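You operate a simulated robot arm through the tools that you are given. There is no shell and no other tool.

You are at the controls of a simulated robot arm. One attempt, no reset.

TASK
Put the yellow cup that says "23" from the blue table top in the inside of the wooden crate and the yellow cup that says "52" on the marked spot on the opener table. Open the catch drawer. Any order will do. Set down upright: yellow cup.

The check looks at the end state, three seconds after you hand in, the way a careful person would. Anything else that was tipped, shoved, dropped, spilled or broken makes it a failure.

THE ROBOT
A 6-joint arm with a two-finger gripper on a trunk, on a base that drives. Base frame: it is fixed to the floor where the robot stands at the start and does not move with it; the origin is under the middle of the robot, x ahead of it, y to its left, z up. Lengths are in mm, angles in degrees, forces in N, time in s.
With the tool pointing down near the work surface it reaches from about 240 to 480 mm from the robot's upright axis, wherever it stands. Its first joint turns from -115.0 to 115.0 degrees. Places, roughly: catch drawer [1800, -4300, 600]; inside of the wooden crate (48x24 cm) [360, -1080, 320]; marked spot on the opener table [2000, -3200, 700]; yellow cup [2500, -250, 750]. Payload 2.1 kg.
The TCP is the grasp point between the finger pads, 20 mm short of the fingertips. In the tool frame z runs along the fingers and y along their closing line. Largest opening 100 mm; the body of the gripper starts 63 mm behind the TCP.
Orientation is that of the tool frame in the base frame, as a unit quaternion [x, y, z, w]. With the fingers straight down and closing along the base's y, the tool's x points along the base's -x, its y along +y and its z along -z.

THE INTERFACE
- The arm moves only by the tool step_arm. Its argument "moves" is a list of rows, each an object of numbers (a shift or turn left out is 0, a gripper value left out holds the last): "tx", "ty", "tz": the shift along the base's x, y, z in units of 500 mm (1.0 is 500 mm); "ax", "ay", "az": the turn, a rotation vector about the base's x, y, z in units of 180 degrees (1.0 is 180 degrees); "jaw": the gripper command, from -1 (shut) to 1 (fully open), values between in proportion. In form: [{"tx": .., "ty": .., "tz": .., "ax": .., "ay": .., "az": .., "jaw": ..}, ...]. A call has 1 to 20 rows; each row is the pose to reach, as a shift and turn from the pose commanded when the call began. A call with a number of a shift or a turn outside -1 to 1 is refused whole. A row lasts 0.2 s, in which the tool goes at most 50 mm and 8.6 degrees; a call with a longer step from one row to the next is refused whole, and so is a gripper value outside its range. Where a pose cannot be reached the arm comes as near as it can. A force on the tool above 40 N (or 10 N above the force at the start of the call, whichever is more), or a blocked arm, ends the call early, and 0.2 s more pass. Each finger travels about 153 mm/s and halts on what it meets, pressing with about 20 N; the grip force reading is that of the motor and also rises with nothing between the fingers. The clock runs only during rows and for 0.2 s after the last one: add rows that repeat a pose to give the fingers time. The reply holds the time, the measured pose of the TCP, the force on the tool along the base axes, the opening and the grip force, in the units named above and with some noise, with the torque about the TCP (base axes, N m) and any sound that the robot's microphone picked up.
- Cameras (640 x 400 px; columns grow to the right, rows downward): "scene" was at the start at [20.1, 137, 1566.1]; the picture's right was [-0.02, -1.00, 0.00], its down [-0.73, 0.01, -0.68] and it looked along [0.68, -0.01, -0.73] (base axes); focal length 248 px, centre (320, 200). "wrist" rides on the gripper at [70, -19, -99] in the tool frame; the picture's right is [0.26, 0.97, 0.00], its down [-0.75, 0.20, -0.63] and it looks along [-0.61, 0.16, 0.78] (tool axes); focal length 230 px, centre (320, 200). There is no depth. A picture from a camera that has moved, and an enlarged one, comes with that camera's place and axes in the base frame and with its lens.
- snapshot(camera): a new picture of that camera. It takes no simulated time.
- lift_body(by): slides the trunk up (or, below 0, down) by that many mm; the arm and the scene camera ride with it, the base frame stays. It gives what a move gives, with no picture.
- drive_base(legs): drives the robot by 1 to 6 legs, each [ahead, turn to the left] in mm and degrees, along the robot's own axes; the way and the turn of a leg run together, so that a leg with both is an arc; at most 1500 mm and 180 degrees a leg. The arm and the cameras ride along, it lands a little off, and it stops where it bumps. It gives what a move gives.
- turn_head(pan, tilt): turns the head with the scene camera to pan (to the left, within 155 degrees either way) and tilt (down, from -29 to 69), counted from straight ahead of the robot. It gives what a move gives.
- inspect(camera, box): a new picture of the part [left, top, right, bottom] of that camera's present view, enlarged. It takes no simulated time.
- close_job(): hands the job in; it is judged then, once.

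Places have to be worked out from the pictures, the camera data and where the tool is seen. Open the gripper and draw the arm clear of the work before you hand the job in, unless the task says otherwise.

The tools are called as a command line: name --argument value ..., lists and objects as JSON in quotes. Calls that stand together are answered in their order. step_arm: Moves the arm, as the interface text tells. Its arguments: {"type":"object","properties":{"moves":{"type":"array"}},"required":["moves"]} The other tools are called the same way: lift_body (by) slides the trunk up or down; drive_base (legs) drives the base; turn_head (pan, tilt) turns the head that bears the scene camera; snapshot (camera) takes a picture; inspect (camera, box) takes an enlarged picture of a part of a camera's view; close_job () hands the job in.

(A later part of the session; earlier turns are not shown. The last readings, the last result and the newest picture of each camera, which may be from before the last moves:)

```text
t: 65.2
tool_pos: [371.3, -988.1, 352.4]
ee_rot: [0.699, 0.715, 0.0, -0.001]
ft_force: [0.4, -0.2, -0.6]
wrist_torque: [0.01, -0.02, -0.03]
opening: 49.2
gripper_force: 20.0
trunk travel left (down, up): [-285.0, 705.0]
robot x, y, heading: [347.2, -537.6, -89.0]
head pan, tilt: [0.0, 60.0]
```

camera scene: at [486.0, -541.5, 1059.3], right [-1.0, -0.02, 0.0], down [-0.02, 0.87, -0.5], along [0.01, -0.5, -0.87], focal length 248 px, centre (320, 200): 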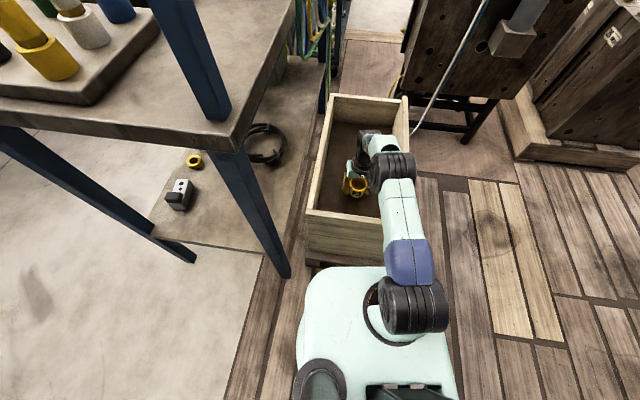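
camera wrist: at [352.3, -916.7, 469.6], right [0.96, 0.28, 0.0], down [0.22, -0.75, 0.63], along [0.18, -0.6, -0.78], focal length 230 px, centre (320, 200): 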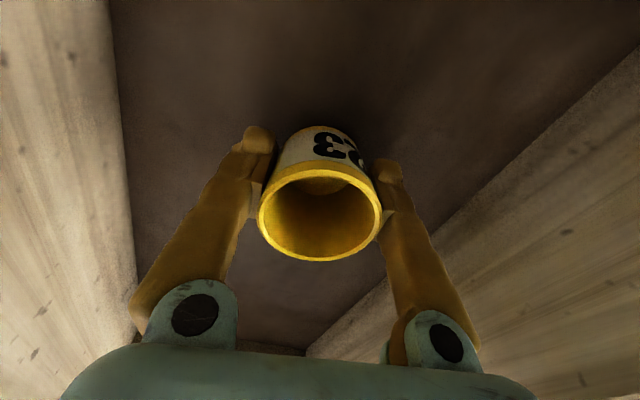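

The load is gone and the cup rests just at the floor. I open the gripper gradually, leaving the arm still.

step_arm --moves '[{"jaw": 0.0}, {"jaw": 0.06}, {"jaw": 0.15}, {"jaw": 0.3}, {"jaw": 0.5}, {"jaw": 0.7}, {"jaw": 0.7}]'

snapshot --camera "wrist"

```text
t: 66.8
tool_pos: [371.6, -987.5, 351.1]
ee_rot: [0.699, 0.715, 0.001, 0.0]
ft_force: [0.1, 0.3, 0.3]
wrist_torque: [0.0, -0.01, -0.03]
opening: 85.1
gripper_force: 0.1
trunk travel left (down, up): [-285.0, 705.0]
robot x, y, heading: [343.7, -537.6, -88.6]
head pan, tilt: [0.0, 60.0]
```

```text
taken
camera wrist: at [351.9, -916.8, 450.7], right [0.96, 0.28, 0.0], down [0.22, -0.75, 0.63], along [0.18, -0.6, -0.78], focal length 230 px, centre (320, 200)
```

wrist: 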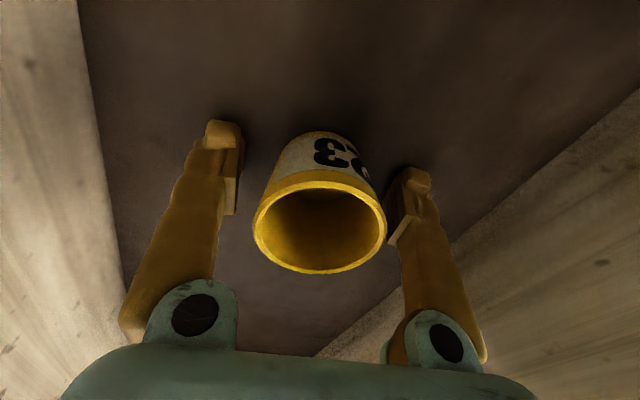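

The cup stands free between the open fingers. I rise straight up out of the crate.

step_arm --moves '[{"tz": 0.02, "jaw": 0.7}, {"tz": 0.05}, {"tz": 0.09}, {"tz": 0.14}, {"tz": 0.19}, {"tz": 0.24}, {"tz": 0.29}, {"tz": 0.34}, {"tz": 0.4}, {"tz": 0.46}, {"tz": 0.46}]'

snapshot --camera "wrist"

snapshot --camera "scene"

```text
t: 69.2
tool_pos: [371.6, -987.8, 581.5]
ee_rot: [0.699, 0.715, 0.0, 0.001]
ft_force: [0.7, 0.9, 0.1]
wrist_torque: [-0.01, -0.01, 0.03]
opening: 84.9
gripper_force: 0.0
trunk travel left (down, up): [-285.0, 705.0]
robot x, y, heading: [349.0, -534.9, -88.7]
head pan, tilt: [0.0, 60.0]
```

```text
taken
camera wrist: at [351.0, -915.8, 680.2], right [0.96, 0.28, 0.0], down [0.22, -0.75, 0.63], along [0.18, -0.6, -0.78], focal length 230 px, centre (320, 200)
```

wrist: 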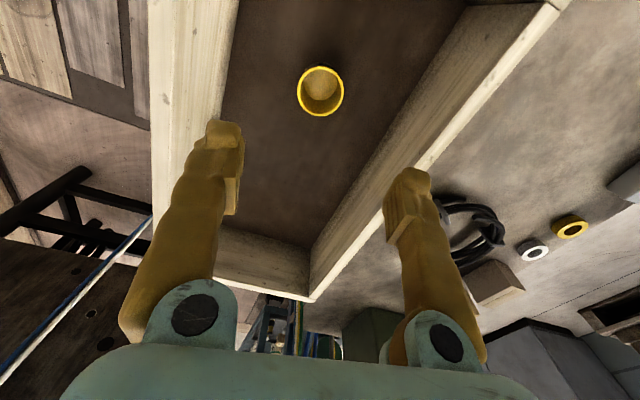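

```text
taken
camera scene: at [486.0, -541.4, 1059.3], right [-1.0, -0.02, 0.0], down [-0.02, 0.87, -0.5], along [0.01, -0.5, -0.87], focal length 248 px, centre (320, 200)
```

scene: 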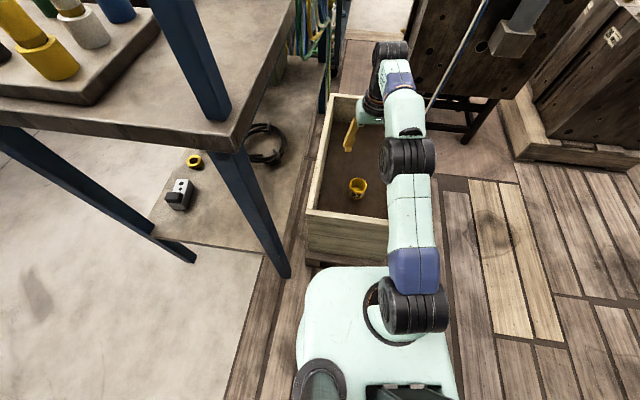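

Cup 23 stands upright in the crate. I raise the trunk back to its former height and drive back to the blue table for cup 52.

lift_body --by 390

lift_body --by 100

drive_base --legs '[[-330, 0], [0, 85]]'

```text
t: 72.9
tool_pos: [370.7, -986.5, 970.9]
ee_rot: [0.699, 0.715, 0.0, 0.0]
ft_force: [0.4, 0.4, 0.2]
wrist_torque: [-0.03, -0.04, 0.01]
opening: 85.1
gripper_force: 0.0
trunk travel left (down, up): [-675.0, 315.0]
robot x, y, heading: [341.6, -537.8, -88.7]
head pan, tilt: [0.0, 60.0]
```

```text
t: 74.2
tool_pos: [370.7, -986.9, 1070.5]
ee_rot: [0.699, 0.715, 0.0, 0.0]
ft_force: [0.7, -0.4, 0.0]
wrist_torque: [-0.02, 0.01, 0.0]
opening: 84.8
gripper_force: 0.0
trunk travel left (down, up): [-775.0, 215.0]
robot x, y, heading: [344.9, -535.1, -88.4]
head pan, tilt: [0.0, 60.0]
```

```text
t: 80.1
tool_pos: [789.9, -212.4, 1072.0]
ee_rot: [0.022, 1.0, 0.0, 0.0]
ft_force: [-0.2, 0.1, 0.5]
wrist_torque: [-0.01, 0.02, 0.02]
opening: 85.2
gripper_force: 0.1
trunk travel left (down, up): [-775.0, 215.0]
robot x, y, heading: [339.2, -206.0, -2.7]
head pan, tilt: [0.0, 60.0]
```

The base is at (339, -206), heading -2.7. I drive about 1700 mm ahead, aiming for about (2040, -320).

drive_base --legs '[[0, -1.5], [1300, 0], [400, 2]]'

turn_head --pan -10 --tilt 55

snapshot --camera "scene"

snapshot --camera "wrist"

```text
t: 89.1
tool_pos: [2499.1, -322.8, 1072.3]
ee_rot: [0.016, 1.0, 0.0, 0.0]
ft_force: [0.3, 0.9, 0.0]
wrist_torque: [0.03, -0.02, 0.0]
opening: 85.1
gripper_force: 0.0
trunk travel left (down, up): [-775.0, 215.0]
robot x, y, heading: [2047.3, -318.2, -1.8]
head pan, tilt: [0.0, 60.0]
```

```text
t: 89.8
tool_pos: [2499.4, -322.7, 1070.9]
ee_rot: [0.015, 1.0, 0.0, 0.0]
ft_force: [-0.1, -0.1, -0.2]
wrist_torque: [0.01, 0.06, -0.02]
opening: 85.1
gripper_force: 0.0
trunk travel left (down, up): [-775.0, 215.0]
robot x, y, heading: [2047.8, -320.6, -1.7]
head pan, tilt: [-10.0, 55.0]
```

```text
taken
camera scene: at [2063.5, -197.0, 1555.4], right [-0.21, -0.98, 0.0], down [-0.8, 0.17, -0.57], along [0.56, -0.12, -0.82], focal length 248 px, centre (320, 200)
```

scene: 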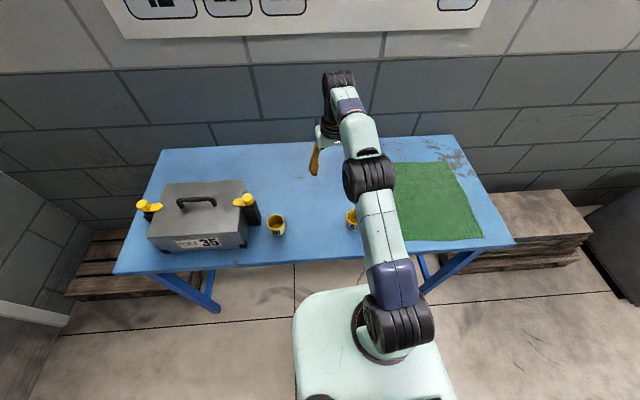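

```text
taken
camera wrist: at [2430.0, -336.6, 1169.8], right [-0.23, 0.97, 0.0], down [0.76, 0.18, 0.63], along [0.61, 0.14, -0.78], focal length 230 px, centre (320, 200)
```

wrist: 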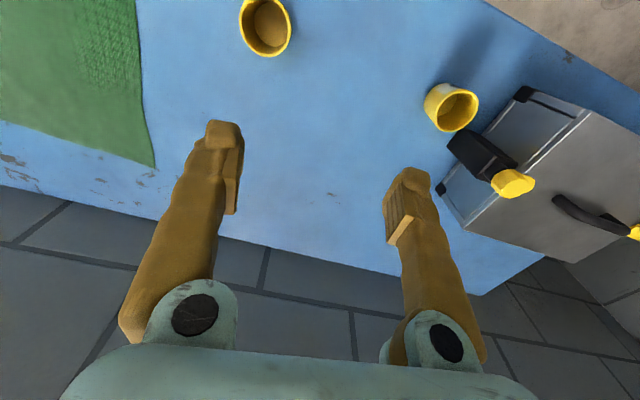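

Cup 52 now measures at (2456, -395), in agreement with the earlier estimate. I move to a hover above it, with the gripper fully open.

step_arm --moves '[{"tx": -0.03, "ty": -0.05, "jaw": 1}, {"tx": -0.06, "ty": -0.1}, {"tx": -0.087, "ty": -0.146}, {"tx": -0.087, "ty": -0.146, "tz": -0.06}, {"tx": -0.087, "ty": -0.146, "tz": -0.12}, {"tx": -0.087, "ty": -0.146, "tz": -0.18}, {"tx": -0.087, "ty": -0.146, "tz": -0.242}, {"tx": -0.087, "ty": -0.146, "tz": -0.242}]'

snapshot --camera "wrist"

snapshot --camera "scene"

```text
t: 91.6
tool_pos: [2455.7, -393.8, 948.6]
ee_rot: [0.016, 1.0, 0.0, 0.0]
ft_force: [-0.3, -0.2, 0.3]
wrist_torque: [-0.02, -0.03, 0.01]
opening: 99.8
gripper_force: 0.1
trunk travel left (down, up): [-775.0, 215.0]
robot x, y, heading: [2046.3, -323.7, -1.9]
head pan, tilt: [-10.0, 55.0]
```

```text
taken
camera wrist: at [2386.2, -408.4, 1047.6], right [-0.23, 0.97, 0.0], down [0.76, 0.18, 0.63], along [0.61, 0.14, -0.78], focal length 230 px, centre (320, 200)
```

wrist: 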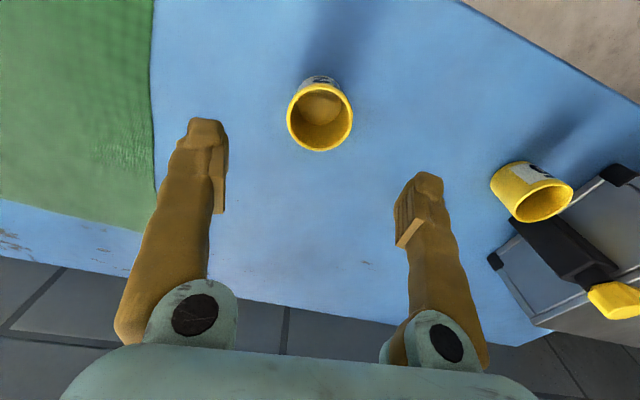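

```text
taken
camera scene: at [2062.8, -197.1, 1555.4], right [-0.21, -0.98, 0.0], down [-0.8, 0.17, -0.57], along [0.56, -0.12, -0.82], focal length 248 px, centre (320, 200)
```

scene: 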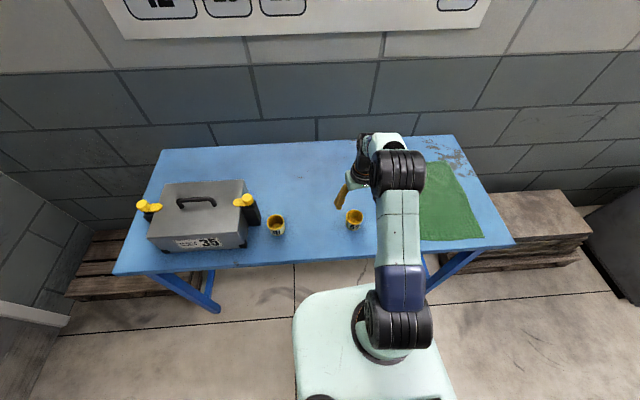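

The rim appears at (2453, -393), right below the tool. I descend to z 830.

step_arm --moves '[{"tx": -0.004, "tz": -0.05, "jaw": 1}, {"tx": -0.004, "tz": -0.1}, {"tx": -0.004, "tz": -0.14}, {"tx": -0.004, "tz": -0.18}, {"tx": -0.004, "tz": -0.21}, {"tx": -0.004, "tz": -0.237}, {"tx": -0.004, "tz": -0.237}]'

snapshot --camera "wrist"

```text
t: 93.2
tool_pos: [2453.7, -396.4, 830.9]
ee_rot: [0.016, 1.0, 0.001, 0.0]
ft_force: [0.1, -0.8, 0.3]
wrist_torque: [0.0, 0.01, 0.0]
opening: 100.0
gripper_force: 0.1
trunk travel left (down, up): [-775.0, 215.0]
robot x, y, heading: [2048.1, -323.0, -1.9]
head pan, tilt: [-10.0, 55.0]
```

```text
taken
camera wrist: at [2383.6, -410.0, 930.5], right [-0.23, 0.97, 0.0], down [0.76, 0.18, 0.63], along [0.61, 0.14, -0.78], focal length 230 px, centre (320, 200)
```

wrist: 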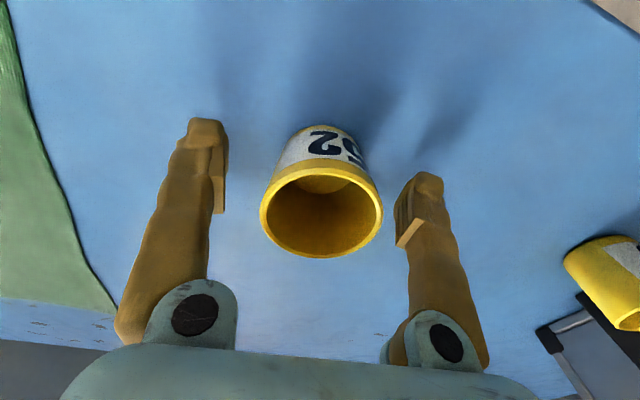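

The label 52 is legible and the cup is centred between the pads. I close the gripper and then lift.

step_arm --moves '[{"jaw": 0.3}, {"jaw": 0.0}, {"jaw": -0.3}, {"jaw": -0.6}, {"jaw": -0.6}]'

step_arm --moves '[{"tz": 0.02, "jaw": -0.6}, {"tz": 0.06}, {"tz": 0.11}, {"tz": 0.16}, {"tz": 0.21}, {"tz": 0.26}, {"tz": 0.31}, {"tz": 0.36}, {"tz": 0.41}, {"tz": 0.46}, {"tz": 0.5}, {"tz": 0.5}]'

snapshot --camera "wrist"

```text
t: 94.4
tool_pos: [2454.1, -395.1, 831.9]
ee_rot: [0.016, 1.0, 0.0, 0.0]
ft_force: [0.1, 0.3, 1.5]
wrist_torque: [-0.02, -0.01, 0.02]
opening: 51.8
gripper_force: 20.5
trunk travel left (down, up): [-775.0, 215.0]
robot x, y, heading: [2046.7, -324.2, -2.0]
head pan, tilt: [-10.0, 55.0]
```

```text
t: 97.0
tool_pos: [2454.6, -394.1, 1082.8]
ee_rot: [0.015, 1.0, 0.0, 0.001]
ft_force: [0.1, 1.1, -0.9]
wrist_torque: [-0.03, -0.02, 0.0]
opening: 51.5
gripper_force: 20.0
trunk travel left (down, up): [-775.0, 215.0]
robot x, y, heading: [2047.6, -319.0, -1.7]
head pan, tilt: [-10.0, 55.0]
```

```text
taken
camera wrist: at [2384.7, -409.2, 1181.5], right [-0.23, 0.97, 0.0], down [0.76, 0.18, 0.63], along [0.61, 0.14, -0.78], focal length 230 px, centre (320, 200)
```

wrist: 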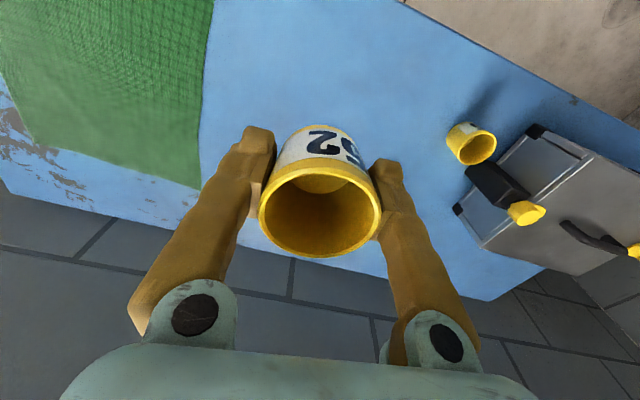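

Cup 52 is held. I back away from the table and look toward -y for the way to the opener table.

drive_base --legs '[[-500, 0]]'

turn_head --pan -85 --tilt 25

snapshot --camera "scene"

turn_head --pan -85 --tilt 50

snapshot --camera "scene"

```text
t: 100.0
tool_pos: [1955.1, -380.0, 1081.6]
ee_rot: [0.018, 1.0, 0.0, 0.0]
ft_force: [-0.9, -0.5, -0.2]
wrist_torque: [-0.05, 0.01, 0.0]
opening: 51.5
gripper_force: 19.9
trunk travel left (down, up): [-775.0, 215.0]
robot x, y, heading: [1547.2, -306.4, -1.9]
head pan, tilt: [-10.0, 55.0]
```

```text
t: 101.5
tool_pos: [1953.2, -379.1, 1082.5]
ee_rot: [0.017, 1.0, 0.0, 0.0]
ft_force: [1.2, -0.3, -0.1]
wrist_torque: [-0.01, 0.01, 0.01]
opening: 51.3
gripper_force: 20.8
trunk travel left (down, up): [-775.0, 215.0]
robot x, y, heading: [1550.8, -305.1, -1.9]
head pan, tilt: [-85.0, 25.0]
```

```text
taken
camera scene: at [1497.9, -257.1, 1599.4], right [-1.0, -0.05, 0.0], down [-0.02, 0.42, -0.91], along [0.05, -0.91, -0.42], focal length 248 px, centre (320, 200)
```

scene: 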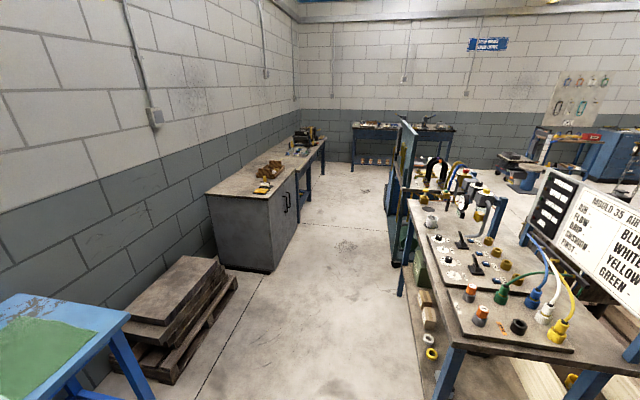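

```text
t: 102.3
tool_pos: [1953.8, -379.5, 1082.1]
ee_rot: [0.018, 1.0, 0.0, 0.0]
ft_force: [-0.4, -0.4, -0.1]
wrist_torque: [0.01, 0.02, 0.0]
opening: 51.4
gripper_force: 20.0
trunk travel left (down, up): [-775.0, 215.0]
robot x, y, heading: [1551.1, -305.7, -2.2]
head pan, tilt: [-85.0, 50.0]
```

```text
taken
camera scene: at [1496.9, -241.9, 1562.0], right [-1.0, -0.05, 0.0], down [-0.04, 0.76, -0.64], along [0.03, -0.64, -0.77], focal length 248 px, centre (320, 200)
```

scene: 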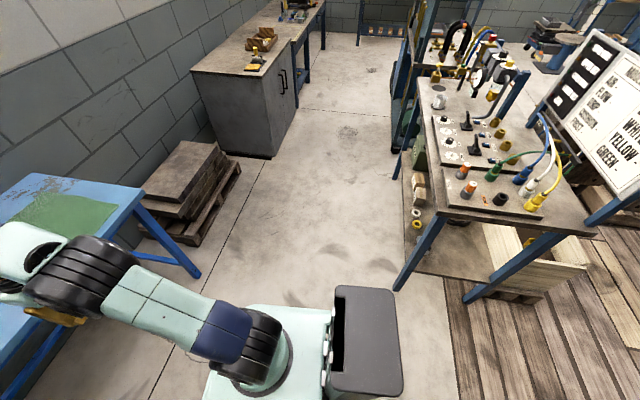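

The aisle along -y between the cabinet and the bench is wide and clear. I enlarge the far end to see the opener table and the far bench.

turn_head --pan -85 --tilt 25

inspect --camera "scene" --box '[200, 90, 500, 280]'

inspect --camera "scene" --box '[240, 100, 350, 200]'

inspect --camera "scene" --box '[340, 100, 480, 190]'

```text
t: 103.2
tool_pos: [1953.7, -379.4, 1081.6]
ee_rot: [0.018, 1.0, 0.0, 0.001]
ft_force: [1.0, 0.1, -0.1]
wrist_torque: [0.0, 0.01, -0.04]
opening: 51.2
gripper_force: 19.4
trunk travel left (down, up): [-775.0, 215.0]
robot x, y, heading: [1544.7, -309.1, -1.8]
head pan, tilt: [-85.0, 25.0]
```

```text
2.11 times, centred on (350, 185) of scene
camera zoom: at [1497.7, -257.2, 1599.3], right [-1.0, -0.05, 0.0], down [-0.02, 0.42, -0.91], along [0.05, -0.9, -0.42], focal length 523 px, centre (257, 232)
```

zoom: 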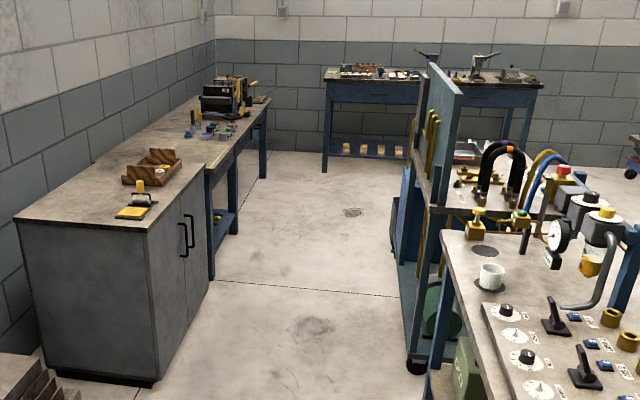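

```text
4.00 times, centred on (295, 150) of scene
camera zoom: at [1497.7, -257.2, 1599.3], right [-1.0, -0.05, 0.0], down [-0.02, 0.42, -0.91], along [0.05, -0.9, -0.42], focal length 993 px, centre (420, 400)
```

zoom: 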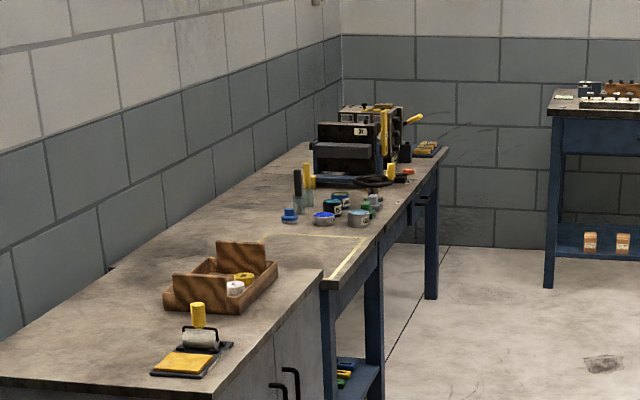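

```text
4.44 times, centred on (410, 145) of scene
camera zoom: at [1497.7, -257.2, 1599.3], right [-1.0, -0.05, 0.0], down [-0.02, 0.42, -0.91], along [0.05, -0.9, -0.42], focal length 1103 px, centre (-80, 444)
```

zoom: 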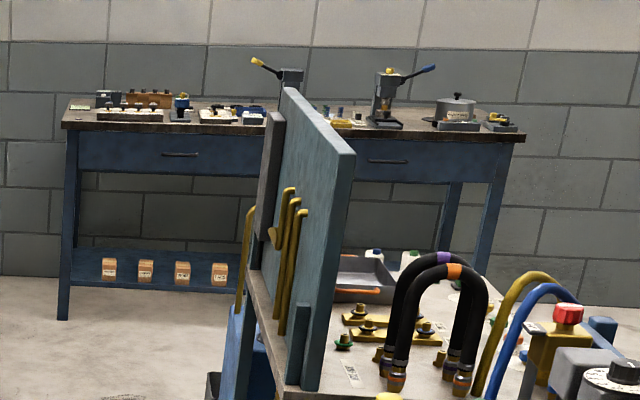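

The marked spot is the yellow outline at about (1960, -3170) on the opener table. The table's front edge runs from (1910, -2883) at a slant of about 8.5°, and a handle, presumably the catch drawer's, shows on that front at about y -4300. I turn to face -y and drive down the aisle.

drive_base --legs '[[0, -88.2], [1400, 0]]'

turn_head --pan 20 --tilt 35

snapshot --camera "scene"

```text
t: 114.0
tool_pos: [1433.5, -2099.8, 1083.4]
ee_rot: [0.717, 0.697, 0.0, 0.0]
ft_force: [-0.8, 0.0, -0.7]
wrist_torque: [0.0, -0.01, -0.02]
opening: 50.8
gripper_force: 19.7
trunk travel left (down, up): [-775.0, 215.0]
robot x, y, heading: [1503.6, -1692.0, -91.5]
head pan, tilt: [-85.0, 25.0]
```

```text
t: 115.8
tool_pos: [1432.5, -2101.1, 1080.7]
ee_rot: [0.716, 0.698, 0.001, -0.001]
ft_force: [0.1, 0.2, -0.3]
wrist_torque: [0.03, 0.06, 0.0]
opening: 51.0
gripper_force: 20.9
trunk travel left (down, up): [-775.0, 215.0]
robot x, y, heading: [1499.7, -1695.2, -91.8]
head pan, tilt: [20.0, 35.0]
```

```text
taken
camera scene: at [1672.2, -1722.2, 1583.6], right [-0.95, -0.32, 0.0], down [-0.18, 0.54, -0.82], along [0.26, -0.78, -0.57], focal length 248 px, centre (320, 200)
```

scene: 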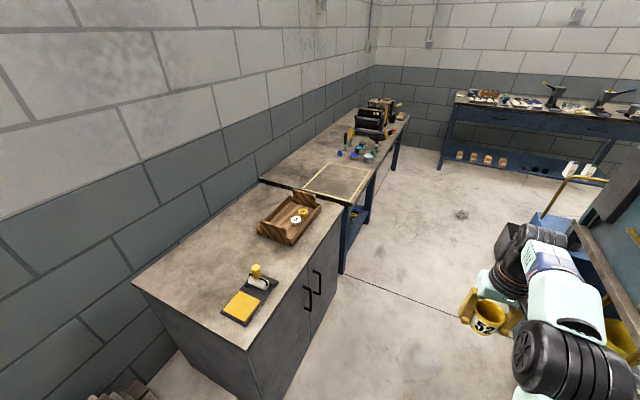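

The base is at (1500, -1694). I enlarge the marked spot to pin it down before driving on.

inspect --camera "scene" --box '[280, 90, 430, 240]'

```text
2.67 times, centred on (355, 165) of scene
camera zoom: at [1672.2, -1722.2, 1583.6], right [-0.95, -0.32, 0.0], down [-0.18, 0.54, -0.82], along [0.26, -0.78, -0.57], focal length 662 px, centre (227, 293)
```

zoom: 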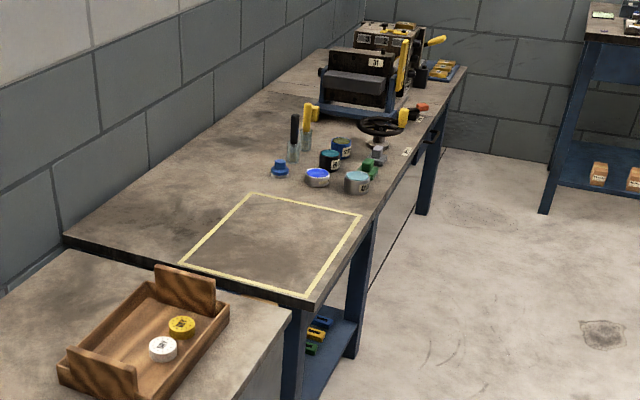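

At a table height of 700–740 the spot's centre works out to about (2015, -3170). I drive on to about (1580, -3115) and turn to face the table squarely (heading about -8.5).

drive_base --legs '[[0, 4.8], [1425, 0], [0, 78]]'

turn_head --pan -10 --tilt 55

snapshot --camera "scene"

snapshot --camera "wrist"

```text
t: 126.6
tool_pos: [1990.5, -3209.4, 1082.8]
ee_rot: [0.079, 0.997, 0.0, 0.0]
ft_force: [0.0, 0.1, -0.9]
wrist_torque: [0.01, -0.02, -0.02]
opening: 50.7
gripper_force: 20.3
trunk travel left (down, up): [-775.0, 215.0]
robot x, y, heading: [1596.4, -3085.5, -8.9]
head pan, tilt: [20.0, 35.0]
```

```text
t: 127.5
tool_pos: [1990.1, -3211.4, 1081.5]
ee_rot: [0.079, 0.997, 0.0, 0.0]
ft_force: [0.4, -0.4, -0.3]
wrist_torque: [-0.01, 0.0, 0.01]
opening: 50.9
gripper_force: 20.6
trunk travel left (down, up): [-775.0, 215.0]
robot x, y, heading: [1595.1, -3085.9, -9.1]
head pan, tilt: [-10.0, 55.0]
```

```text
taken
camera scene: at [1627.1, -2964.4, 1555.4], right [-0.33, -0.94, 0.0], down [-0.77, 0.27, -0.57], along [0.54, -0.19, -0.82], focal length 248 px, centre (320, 200)
```

scene: 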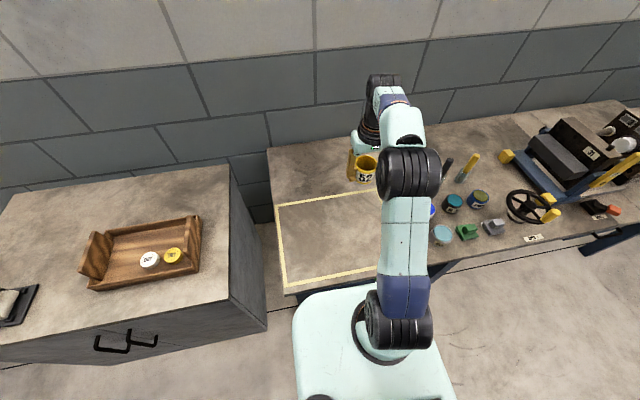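

```text
taken
camera wrist: at [1918.6, -3215.4, 1181.2], right [-0.1, 0.99, 0.0], down [0.77, 0.08, 0.63], along [0.63, 0.06, -0.78], focal length 230 px, centre (320, 200)
```

wrist: 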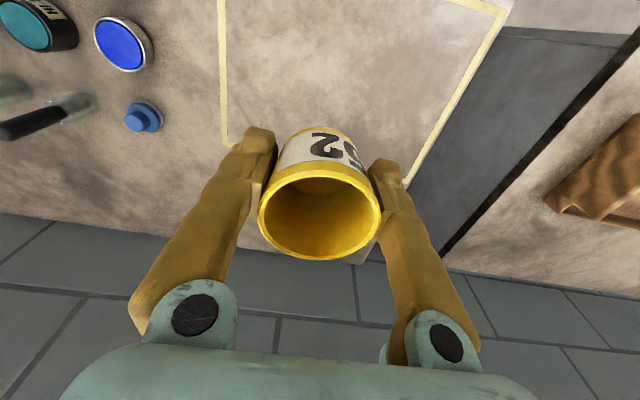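

Both cameras agree: table top z about 720, marked rectangle centred at (2026, -3165) and about 330 × 423 mm. I move the cup over (2012, -3163) and lower the trunk by 90 mm.

step_arm --moves '[{"tx": 0.015, "ty": 0.03, "jaw": -0.6}, {"tx": 0.03, "ty": 0.06}, {"tx": 0.044, "ty": 0.096}, {"tx": 0.044, "ty": 0.096}]'

lift_body --by -90

step_arm --moves '[{"tz": -0.04, "jaw": -0.6}, {"tz": -0.08}, {"tz": -0.12}, {"tz": -0.16}, {"tz": -0.2}, {"tz": -0.24}, {"tz": -0.28}, {"tz": -0.32}, {"tz": -0.36}, {"tz": -0.39}, {"tz": -0.41}, {"tz": -0.42}, {"tz": -0.42}]'

snapshot --camera "wrist"

snapshot --camera "scene"

```text
t: 128.5
tool_pos: [2012.1, -3161.6, 1082.6]
ee_rot: [0.08, 0.997, 0.0, 0.0]
ft_force: [0.7, -0.1, 0.1]
wrist_torque: [0.0, 0.02, 0.03]
opening: 50.8
gripper_force: 20.5
trunk travel left (down, up): [-775.0, 215.0]
robot x, y, heading: [1596.7, -3088.4, -9.0]
head pan, tilt: [-10.0, 55.0]
```

```text
t: 129.8
tool_pos: [2011.1, -3162.1, 992.5]
ee_rot: [0.079, 0.997, 0.0, 0.0]
ft_force: [-0.2, 0.2, -0.3]
wrist_torque: [0.01, -0.03, -0.01]
opening: 50.4
gripper_force: 19.9
trunk travel left (down, up): [-685.0, 305.0]
robot x, y, heading: [1592.8, -3087.0, -8.9]
head pan, tilt: [-10.0, 55.0]
```

```text
t: 132.6
tool_pos: [2011.2, -3162.3, 781.2]
ee_rot: [0.08, 0.997, 0.0, 0.0]
ft_force: [-0.5, 0.3, -0.1]
wrist_torque: [0.01, -0.01, 0.02]
opening: 50.5
gripper_force: 20.5
trunk travel left (down, up): [-685.0, 305.0]
robot x, y, heading: [1597.0, -3088.6, -8.8]
head pan, tilt: [-10.0, 55.0]
```

```text
taken
camera wrist: at [1940.3, -3167.3, 880.2], right [-0.1, 0.99, 0.0], down [0.77, 0.08, 0.63], along [0.63, 0.06, -0.78], focal length 230 px, centre (320, 200)
```

wrist: 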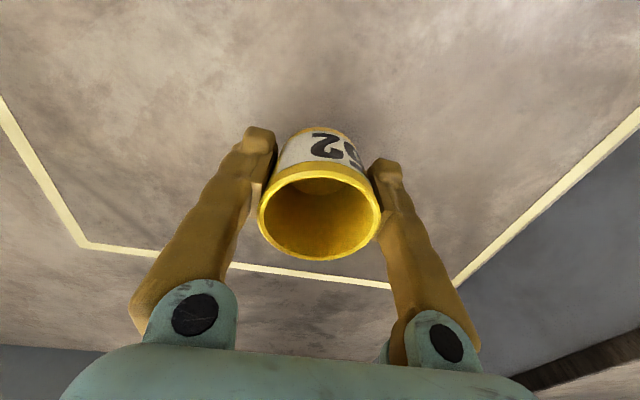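

```text
taken
camera scene: at [1627.1, -2964.6, 1465.4], right [-0.33, -0.94, 0.0], down [-0.77, 0.27, -0.57], along [0.54, -0.19, -0.82], focal length 248 px, centre (320, 200)
```

scene: 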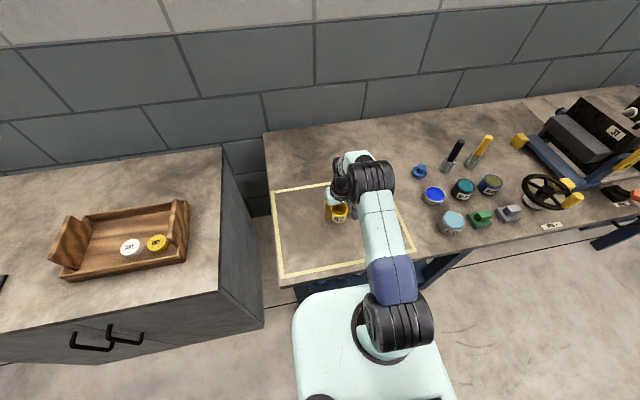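

The cup hangs inside the outline, about 30 mm above the table. I descend gently to z 758 and read the force.

step_arm --moves '[{"tz": -0.012, "jaw": -0.6}, {"tz": -0.024}, {"tz": -0.036}, {"tz": -0.044}, {"tz": -0.046}, {"tz": -0.046}]'

```text
t: 134.0
tool_pos: [2012.4, -3163.8, 758.6]
ee_rot: [0.079, 0.997, 0.0, 0.0]
ft_force: [-0.3, 0.5, 0.3]
wrist_torque: [-0.01, 0.0, 0.05]
opening: 50.2
gripper_force: 19.9
trunk travel left (down, up): [-685.0, 305.0]
robot x, y, heading: [1593.6, -3085.8, -9.3]
head pan, tilt: [-10.0, 55.0]
```

No contact yet at z 758.6. I go on down 4 mm.

step_arm --moves '[{"tz": -0.003, "jaw": -0.6}, {"tz": -0.006}, {"tz": -0.008}, {"tz": -0.008}]'

```text
t: 135.0
tool_pos: [2011.3, -3162.6, 754.9]
ee_rot: [0.079, 0.997, 0.0, -0.001]
ft_force: [-0.2, 0.2, -0.1]
wrist_torque: [-0.03, 0.0, -0.01]
opening: 50.4
gripper_force: 19.9
trunk travel left (down, up): [-685.0, 305.0]
robot x, y, heading: [1595.9, -3086.9, -9.0]
head pan, tilt: [-10.0, 55.0]
```

Still free at z 755. I take another 2 mm down in 1 mm rows.

step_arm --moves '[{"tz": -0.002, "jaw": -0.6}, {"tz": -0.004}, {"tz": -0.004}]'

inspect --camera "wrist" --box '[220, 90, 420, 270]'

```text
t: 135.8
tool_pos: [2011.6, -3162.3, 752.4]
ee_rot: [0.079, 0.997, 0.0, 0.001]
ft_force: [0.2, 0.4, -1.0]
wrist_torque: [0.0, -0.02, 0.04]
opening: 50.4
gripper_force: 19.9
trunk travel left (down, up): [-685.0, 305.0]
robot x, y, heading: [1598.8, -3085.1, -9.2]
head pan, tilt: [-10.0, 55.0]
```

```text
2.22 times, centred on (320, 180) of wrist
camera zoom: at [1940.9, -3167.1, 851.6], right [-0.1, 0.99, 0.0], down [0.77, 0.08, 0.63], along [0.63, 0.06, -0.78], focal length 511 px, centre (320, 244)
```

zoom: 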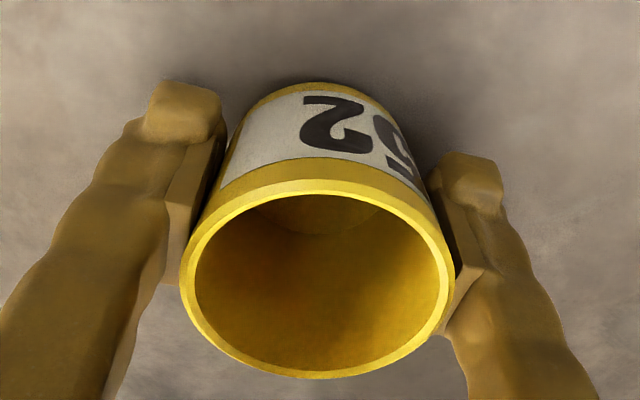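

Still no contact, though the cup is very close to its shadow. I go 2 mm further, 1 mm per row.

step_arm --moves '[{"tz": -0.002, "jaw": -0.6}, {"tz": -0.004}, {"tz": -0.004}]'

```text
t: 136.6
tool_pos: [2010.1, -3161.7, 752.1]
ee_rot: [0.079, 0.997, -0.001, 0.0]
ft_force: [0.0, -0.1, 0.2]
wrist_torque: [0.03, -0.03, 0.02]
opening: 50.8
gripper_force: 20.0
trunk travel left (down, up): [-685.0, 305.0]
robot x, y, heading: [1594.6, -3092.3, -9.4]
head pan, tilt: [-10.0, 55.0]
```

Nothing yet (readings carry about 1 mm of noise). I go another 2 mm.

step_arm --moves '[{"tz": -0.002, "jaw": -0.6}, {"tz": -0.004}, {"tz": -0.004}]'

```text
t: 137.4
tool_pos: [2011.3, -3162.3, 750.8]
ee_rot: [0.08, 0.997, 0.001, 0.002]
ft_force: [1.1, -1.0, 15.3]
wrist_torque: [0.04, 0.02, 0.03]
opening: 50.4
gripper_force: 19.7
trunk travel left (down, up): [-685.0, 305.0]
robot x, y, heading: [1595.2, -3085.3, -9.2]
head pan, tilt: [-10.0, 55.0]
```

Contact, with 15 N upward. I unload by about 1.2 mm and then open the fingers gradually.

step_arm --moves '[{"tz": 0.0026, "jaw": -0.6}, {"tz": 0.0026}, {"tz": 0.0026}]'

step_arm --moves '[{"jaw": 0.0}, {"jaw": 0.06}, {"jaw": 0.15}, {"jaw": 0.3}, {"jaw": 0.5}, {"jaw": 0.8}, {"jaw": 0.8}]'

snapshot --camera "wrist"

```text
t: 138.2
tool_pos: [2010.9, -3161.3, 751.1]
ee_rot: [0.079, 0.997, 0.001, 0.0]
ft_force: [0.7, 1.0, 5.7]
wrist_torque: [0.05, -0.07, 0.01]
opening: 50.4
gripper_force: 20.0
trunk travel left (down, up): [-685.0, 305.0]
robot x, y, heading: [1593.9, -3089.5, -9.2]
head pan, tilt: [-10.0, 55.0]
```

```text
t: 139.8
tool_pos: [2012.2, -3162.8, 750.9]
ee_rot: [0.079, 0.997, 0.0, 0.0]
ft_force: [-0.9, 0.2, 0.2]
wrist_torque: [0.02, -0.02, -0.02]
opening: 89.9
gripper_force: 0.0
trunk travel left (down, up): [-685.0, 305.0]
robot x, y, heading: [1598.7, -3087.2, -9.0]
head pan, tilt: [-10.0, 55.0]
```

```text
taken
camera wrist: at [1940.5, -3167.6, 849.6], right [-0.1, 0.99, 0.0], down [0.77, 0.08, 0.63], along [0.63, 0.06, -0.78], focal length 230 px, centre (320, 200)
```

wrist: 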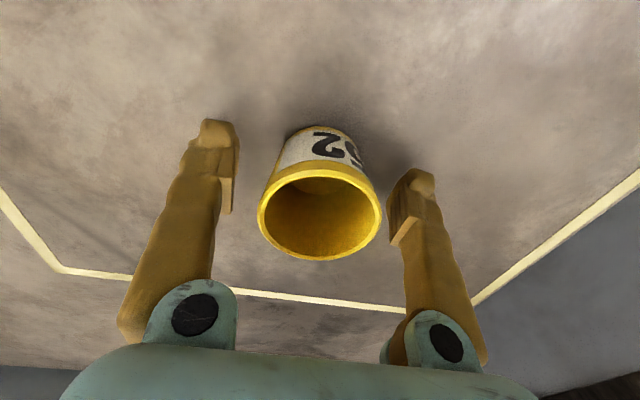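

The cup stands free and upright inside the outline. I rise straight up and raise the trunk again.

step_arm --moves '[{"tz": 0.02, "jaw": 0.8}, {"tz": 0.05}, {"tz": 0.09}, {"tz": 0.14}, {"tz": 0.19}, {"tz": 0.24}, {"tz": 0.29}, {"tz": 0.34}, {"tz": 0.4}, {"tz": 0.46}, {"tz": 0.46}]'

lift_body --by 90

snapshot --camera "scene"

snapshot --camera "wrist"

```text
t: 142.2
tool_pos: [2011.8, -3161.5, 980.8]
ee_rot: [0.079, 0.997, -0.001, 0.0]
ft_force: [-0.2, 0.7, -0.2]
wrist_torque: [-0.01, 0.01, -0.01]
opening: 90.2
gripper_force: 0.2
trunk travel left (down, up): [-685.0, 305.0]
robot x, y, heading: [1594.1, -3085.5, -9.2]
head pan, tilt: [-10.0, 55.0]
```

```text
t: 143.4
tool_pos: [2011.3, -3160.3, 1070.7]
ee_rot: [0.08, 0.997, 0.0, 0.0]
ft_force: [0.0, -0.8, -0.5]
wrist_torque: [-0.03, 0.01, -0.01]
opening: 90.0
gripper_force: 0.1
trunk travel left (down, up): [-775.0, 215.0]
robot x, y, heading: [1596.4, -3087.7, -9.1]
head pan, tilt: [-10.0, 55.0]
```

```text
taken
camera scene: at [1627.1, -2964.5, 1555.4], right [-0.33, -0.94, 0.0], down [-0.77, 0.27, -0.57], along [0.54, -0.19, -0.82], focal length 248 px, centre (320, 200)
```

scene: 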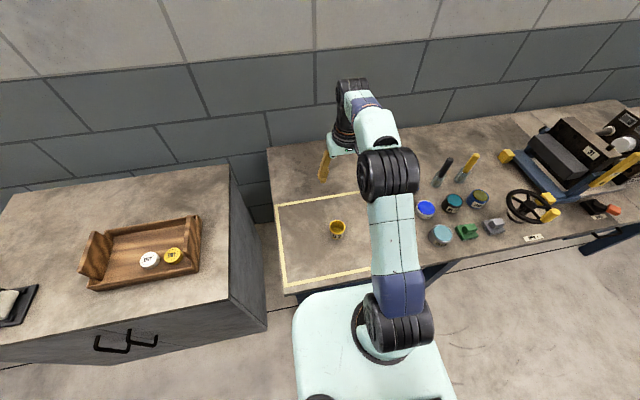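

```text
taken
camera wrist: at [1940.7, -3165.6, 1170.0], right [-0.1, 0.99, 0.0], down [0.77, 0.08, 0.63], along [0.63, 0.06, -0.78], focal length 230 px, centre (320, 200)
```

wrist: 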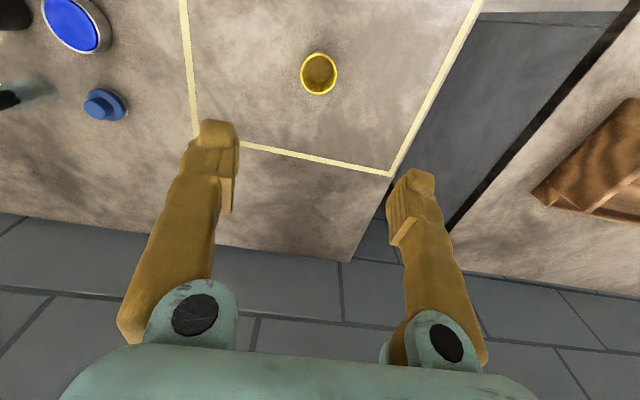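

Cup 52 stands upright on the marked spot. Next is the drawer: I back off from the table and look at its front towards -y.

drive_base --legs '[[-350, 0]]'

turn_head --pan -45 --tilt 35

snapshot --camera "scene"

turn_head --pan -80 --tilt 35

snapshot --camera "scene"

```text
t: 145.7
tool_pos: [1661.2, -3105.7, 1071.6]
ee_rot: [0.082, 0.997, 0.0, 0.0]
ft_force: [0.2, 0.3, 0.0]
wrist_torque: [0.01, 0.01, -0.01]
opening: 89.9
gripper_force: 0.0
trunk travel left (down, up): [-775.0, 215.0]
robot x, y, heading: [1242.8, -3030.6, -9.2]
head pan, tilt: [-10.0, 55.0]
```

```text
t: 146.7
tool_pos: [1661.6, -3105.9, 1070.7]
ee_rot: [0.082, 0.997, 0.0, 0.0]
ft_force: [-0.5, 0.2, 0.9]
wrist_torque: [0.0, -0.03, 0.0]
opening: 90.3
gripper_force: 0.0
trunk travel left (down, up): [-775.0, 215.0]
robot x, y, heading: [1248.9, -3029.6, -9.5]
head pan, tilt: [-45.0, 35.0]
```

```text
taken
camera scene: at [1261.0, -2955.2, 1583.6], right [-0.81, -0.58, 0.0], down [-0.33, 0.47, -0.82], along [0.48, -0.67, -0.57], focal length 248 px, centre (320, 200)
```

scene: 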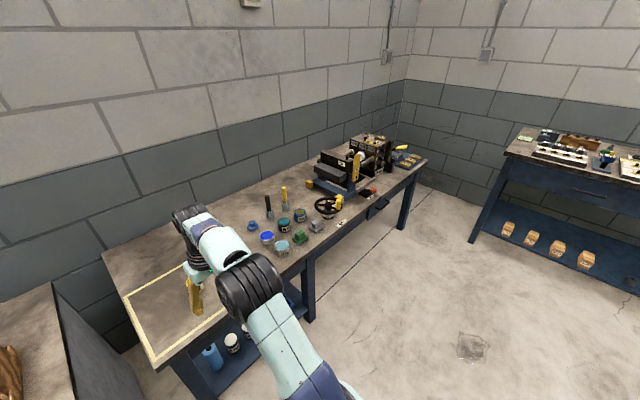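

```text
t: 147.7
tool_pos: [1661.6, -3105.0, 1070.7]
ee_rot: [0.082, 0.997, -0.001, 0.001]
ft_force: [1.3, 0.4, -0.2]
wrist_torque: [0.02, 0.01, 0.0]
opening: 89.8
gripper_force: 0.1
trunk travel left (down, up): [-775.0, 215.0]
robot x, y, heading: [1246.6, -3031.7, -9.4]
head pan, tilt: [-80.0, 35.0]
```

```text
taken
camera scene: at [1210.5, -2971.7, 1583.6], right [-1.0, -0.01, 0.0], down [-0.01, 0.57, -0.82], along [0.01, -0.82, -0.57], focal length 248 px, centre (320, 200)
```

scene: 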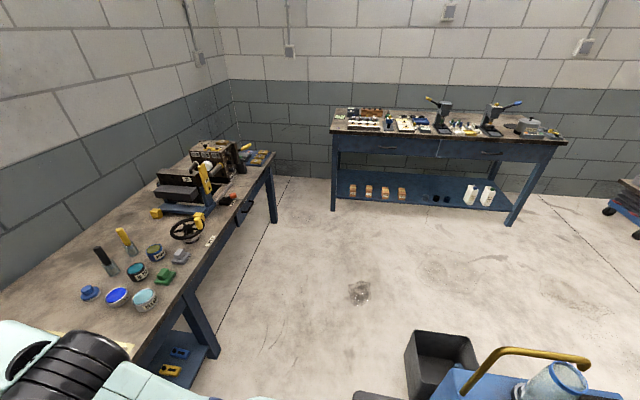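

The aisle is clear down to the drawer, with a cart only at x below about 760. I enlarge the drawer front and handle.

inspect --camera "scene" --box '[140, 130, 300, 260]'

```text
3.08 times, centred on (220, 195) of scene
camera zoom: at [1210.5, -2971.7, 1583.6], right [-1.0, -0.01, 0.0], down [-0.01, 0.57, -0.82], along [0.01, -0.82, -0.57], focal length 764 px, centre (628, 215)
```

zoom: 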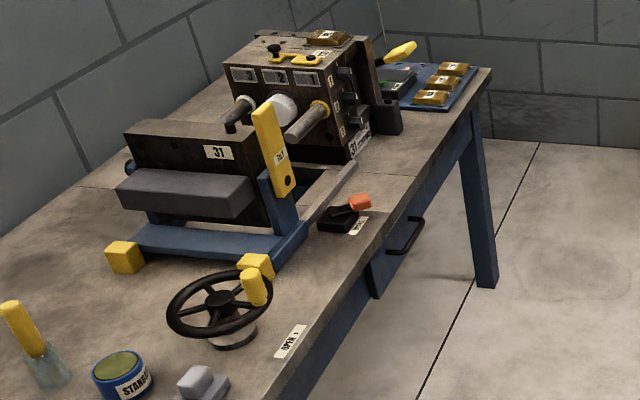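

The handle is a black bar on a blue drawer front below the table edge, at about (1700, -4280, 605). I drive to a place in front of it, facing the table squarely, to look closer.

drive_base --legs '[[0, -88.5], [1150, 0], [0, 89.3]]'

turn_head --pan 0 --tilt 40

snapshot --camera "scene"

snapshot --camera "wrist"

```text
t: 161.1
tool_pos: [1496.4, -4241.1, 1070.5]
ee_rot: [0.085, 0.996, 0.0, 0.001]
ft_force: [0.3, -0.1, -0.3]
wrist_torque: [-0.01, -0.01, 0.0]
opening: 90.0
gripper_force: 0.0
trunk travel left (down, up): [-775.0, 215.0]
robot x, y, heading: [1081.2, -4161.9, -9.7]
head pan, tilt: [-80.0, 35.0]
```

```text
t: 162.6
tool_pos: [1495.8, -4240.1, 1071.3]
ee_rot: [0.085, 0.996, 0.0, 0.0]
ft_force: [-0.4, -0.2, -0.2]
wrist_torque: [0.0, -0.04, 0.02]
opening: 90.1
gripper_force: 0.0
trunk travel left (down, up): [-775.0, 215.0]
robot x, y, heading: [1084.0, -4162.9, -9.8]
head pan, tilt: [0.0, 40.0]
```

```text
taken
camera scene: at [1129.7, -4030.5, 1576.1], right [-0.17, -0.99, 0.0], down [-0.63, 0.11, -0.77], along [0.75, -0.13, -0.64], focal length 248 px, centre (320, 200)
```

scene: 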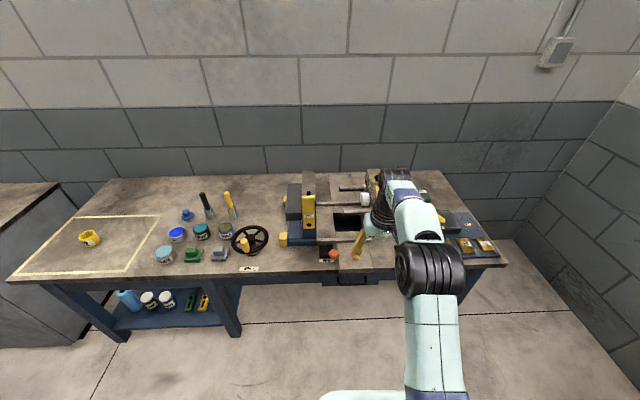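

```text
taken
camera wrist: at [1424.8, -4245.4, 1170.0], right [-0.09, 1.0, 0.0], down [0.77, 0.07, 0.63], along [0.63, 0.06, -0.78], focal length 230 px, centre (320, 200)
```

wrist: 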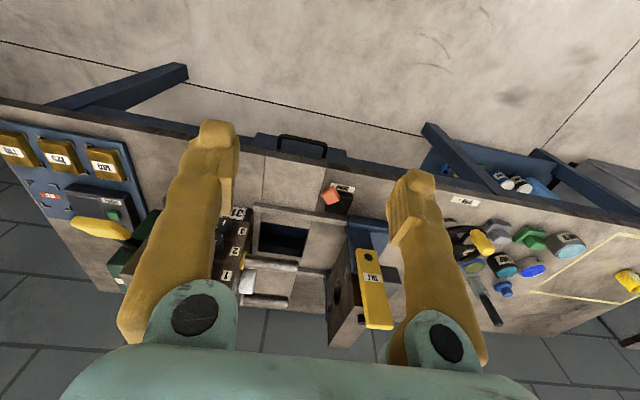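

The drawer and its handle are visible in both views, along with a lever with an orange knob beside labels. I enlarge these.

inspect --camera "scene" --box '[270, 170, 430, 300]'

inspect --camera "wrist" --box '[230, 120, 400, 240]'

inspect --camera "scene" --box '[310, 240, 400, 300]'

inspect --camera "wrist" --box '[390, 170, 530, 290]'

```text
3.08 times, centred on (350, 235) of scene
camera zoom: at [1129.7, -4030.5, 1576.1], right [-0.17, -0.99, 0.0], down [-0.63, 0.11, -0.77], along [0.75, -0.13, -0.64], focal length 764 px, centre (228, 92)
```

zoom: 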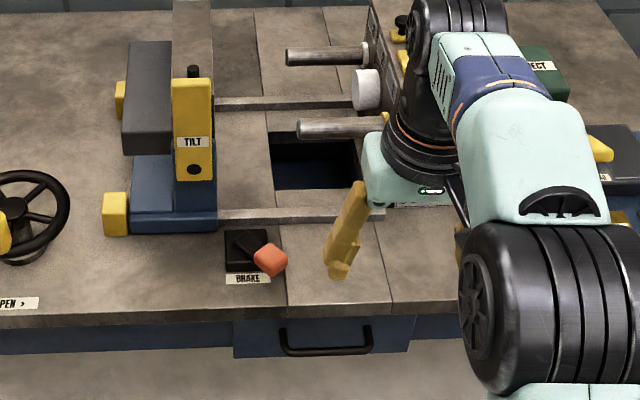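

```text
3.33 times, centred on (315, 180) of wrist
camera zoom: at [1424.8, -4245.4, 1170.0], right [-0.09, 1.0, 0.0], down [0.77, 0.07, 0.63], along [0.63, 0.06, -0.78], focal length 767 px, centre (337, 267)
```

zoom: 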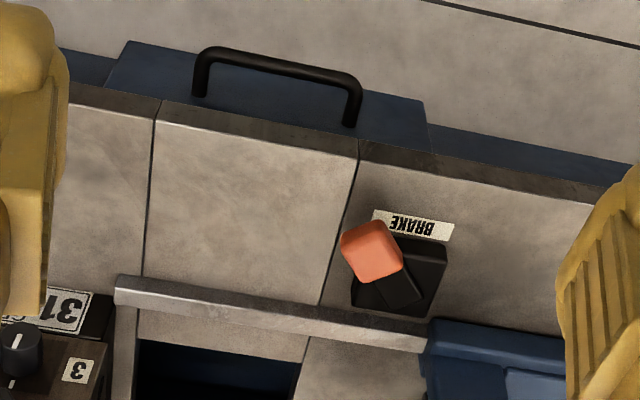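

```text
6.67 times, centred on (355, 270) of scene
camera zoom: at [1129.7, -4030.5, 1576.1], right [-0.17, -0.99, 0.0], down [-0.63, 0.11, -0.77], along [0.75, -0.13, -0.64], focal length 1655 px, centre (87, -267)
```

zoom: 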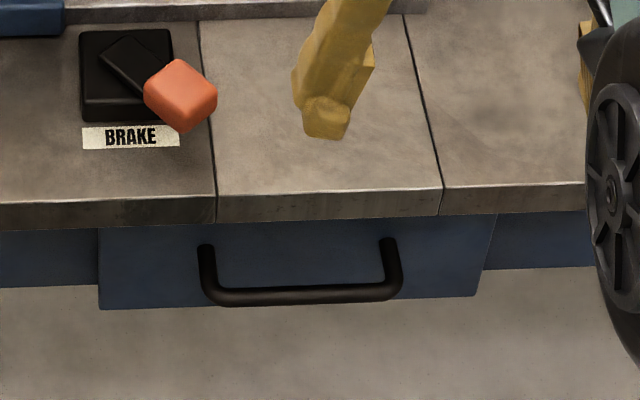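

```text
3.33 times, centred on (460, 230) of wrist
camera zoom: at [1424.8, -4245.4, 1170.0], right [-0.09, 1.0, 0.0], down [0.77, 0.07, 0.63], along [0.63, 0.06, -0.78], focal length 767 px, centre (-147, 100)
```

zoom: 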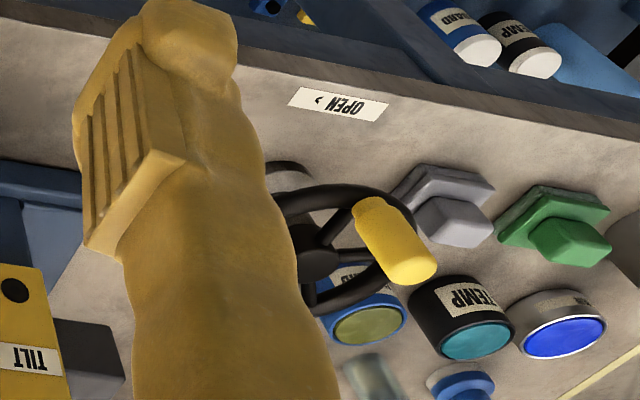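

Triangulating the U-shaped handle bar: it runs from (1685, -4207) to (1670, -4324) at z about 620, stands 40 mm off the drawer front, and lies roughly under the table edge. So I must grip it with the tool pointing horizontally forward and the fingers above and below the bar. I first back off 150 mm and square up (the table normal is about -7.2°), then lower the trunk.

drive_base --legs '[[-150, 0], [0, 2.5]]'

lift_body --by -330

snapshot --camera "scene"

```text
t: 164.4
tool_pos: [1353.4, -4196.7, 1071.2]
ee_rot: [0.062, 0.998, 0.0, 0.0]
ft_force: [1.3, 0.5, -0.2]
wrist_torque: [-0.04, 0.03, 0.04]
opening: 90.1
gripper_force: 0.1
trunk travel left (down, up): [-775.0, 215.0]
robot x, y, heading: [936.4, -4135.5, -6.9]
head pan, tilt: [0.0, 40.0]
```

```text
t: 167.7
tool_pos: [1353.3, -4195.2, 740.6]
ee_rot: [0.062, 0.998, 0.0, 0.001]
ft_force: [-0.3, 0.0, -0.2]
wrist_torque: [0.03, 0.03, -0.02]
opening: 90.1
gripper_force: 0.0
trunk travel left (down, up): [-445.0, 545.0]
robot x, y, heading: [933.9, -4135.5, -7.0]
head pan, tilt: [0.0, 40.0]
```

```text
taken
camera scene: at [976.5, -4003.1, 1246.1], right [-0.12, -0.99, 0.0], down [-0.64, 0.08, -0.77], along [0.76, -0.09, -0.64], focal length 248 px, centre (320, 200)
```

scene: 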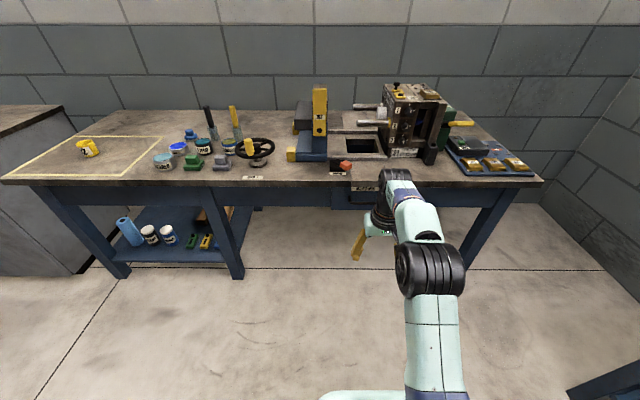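

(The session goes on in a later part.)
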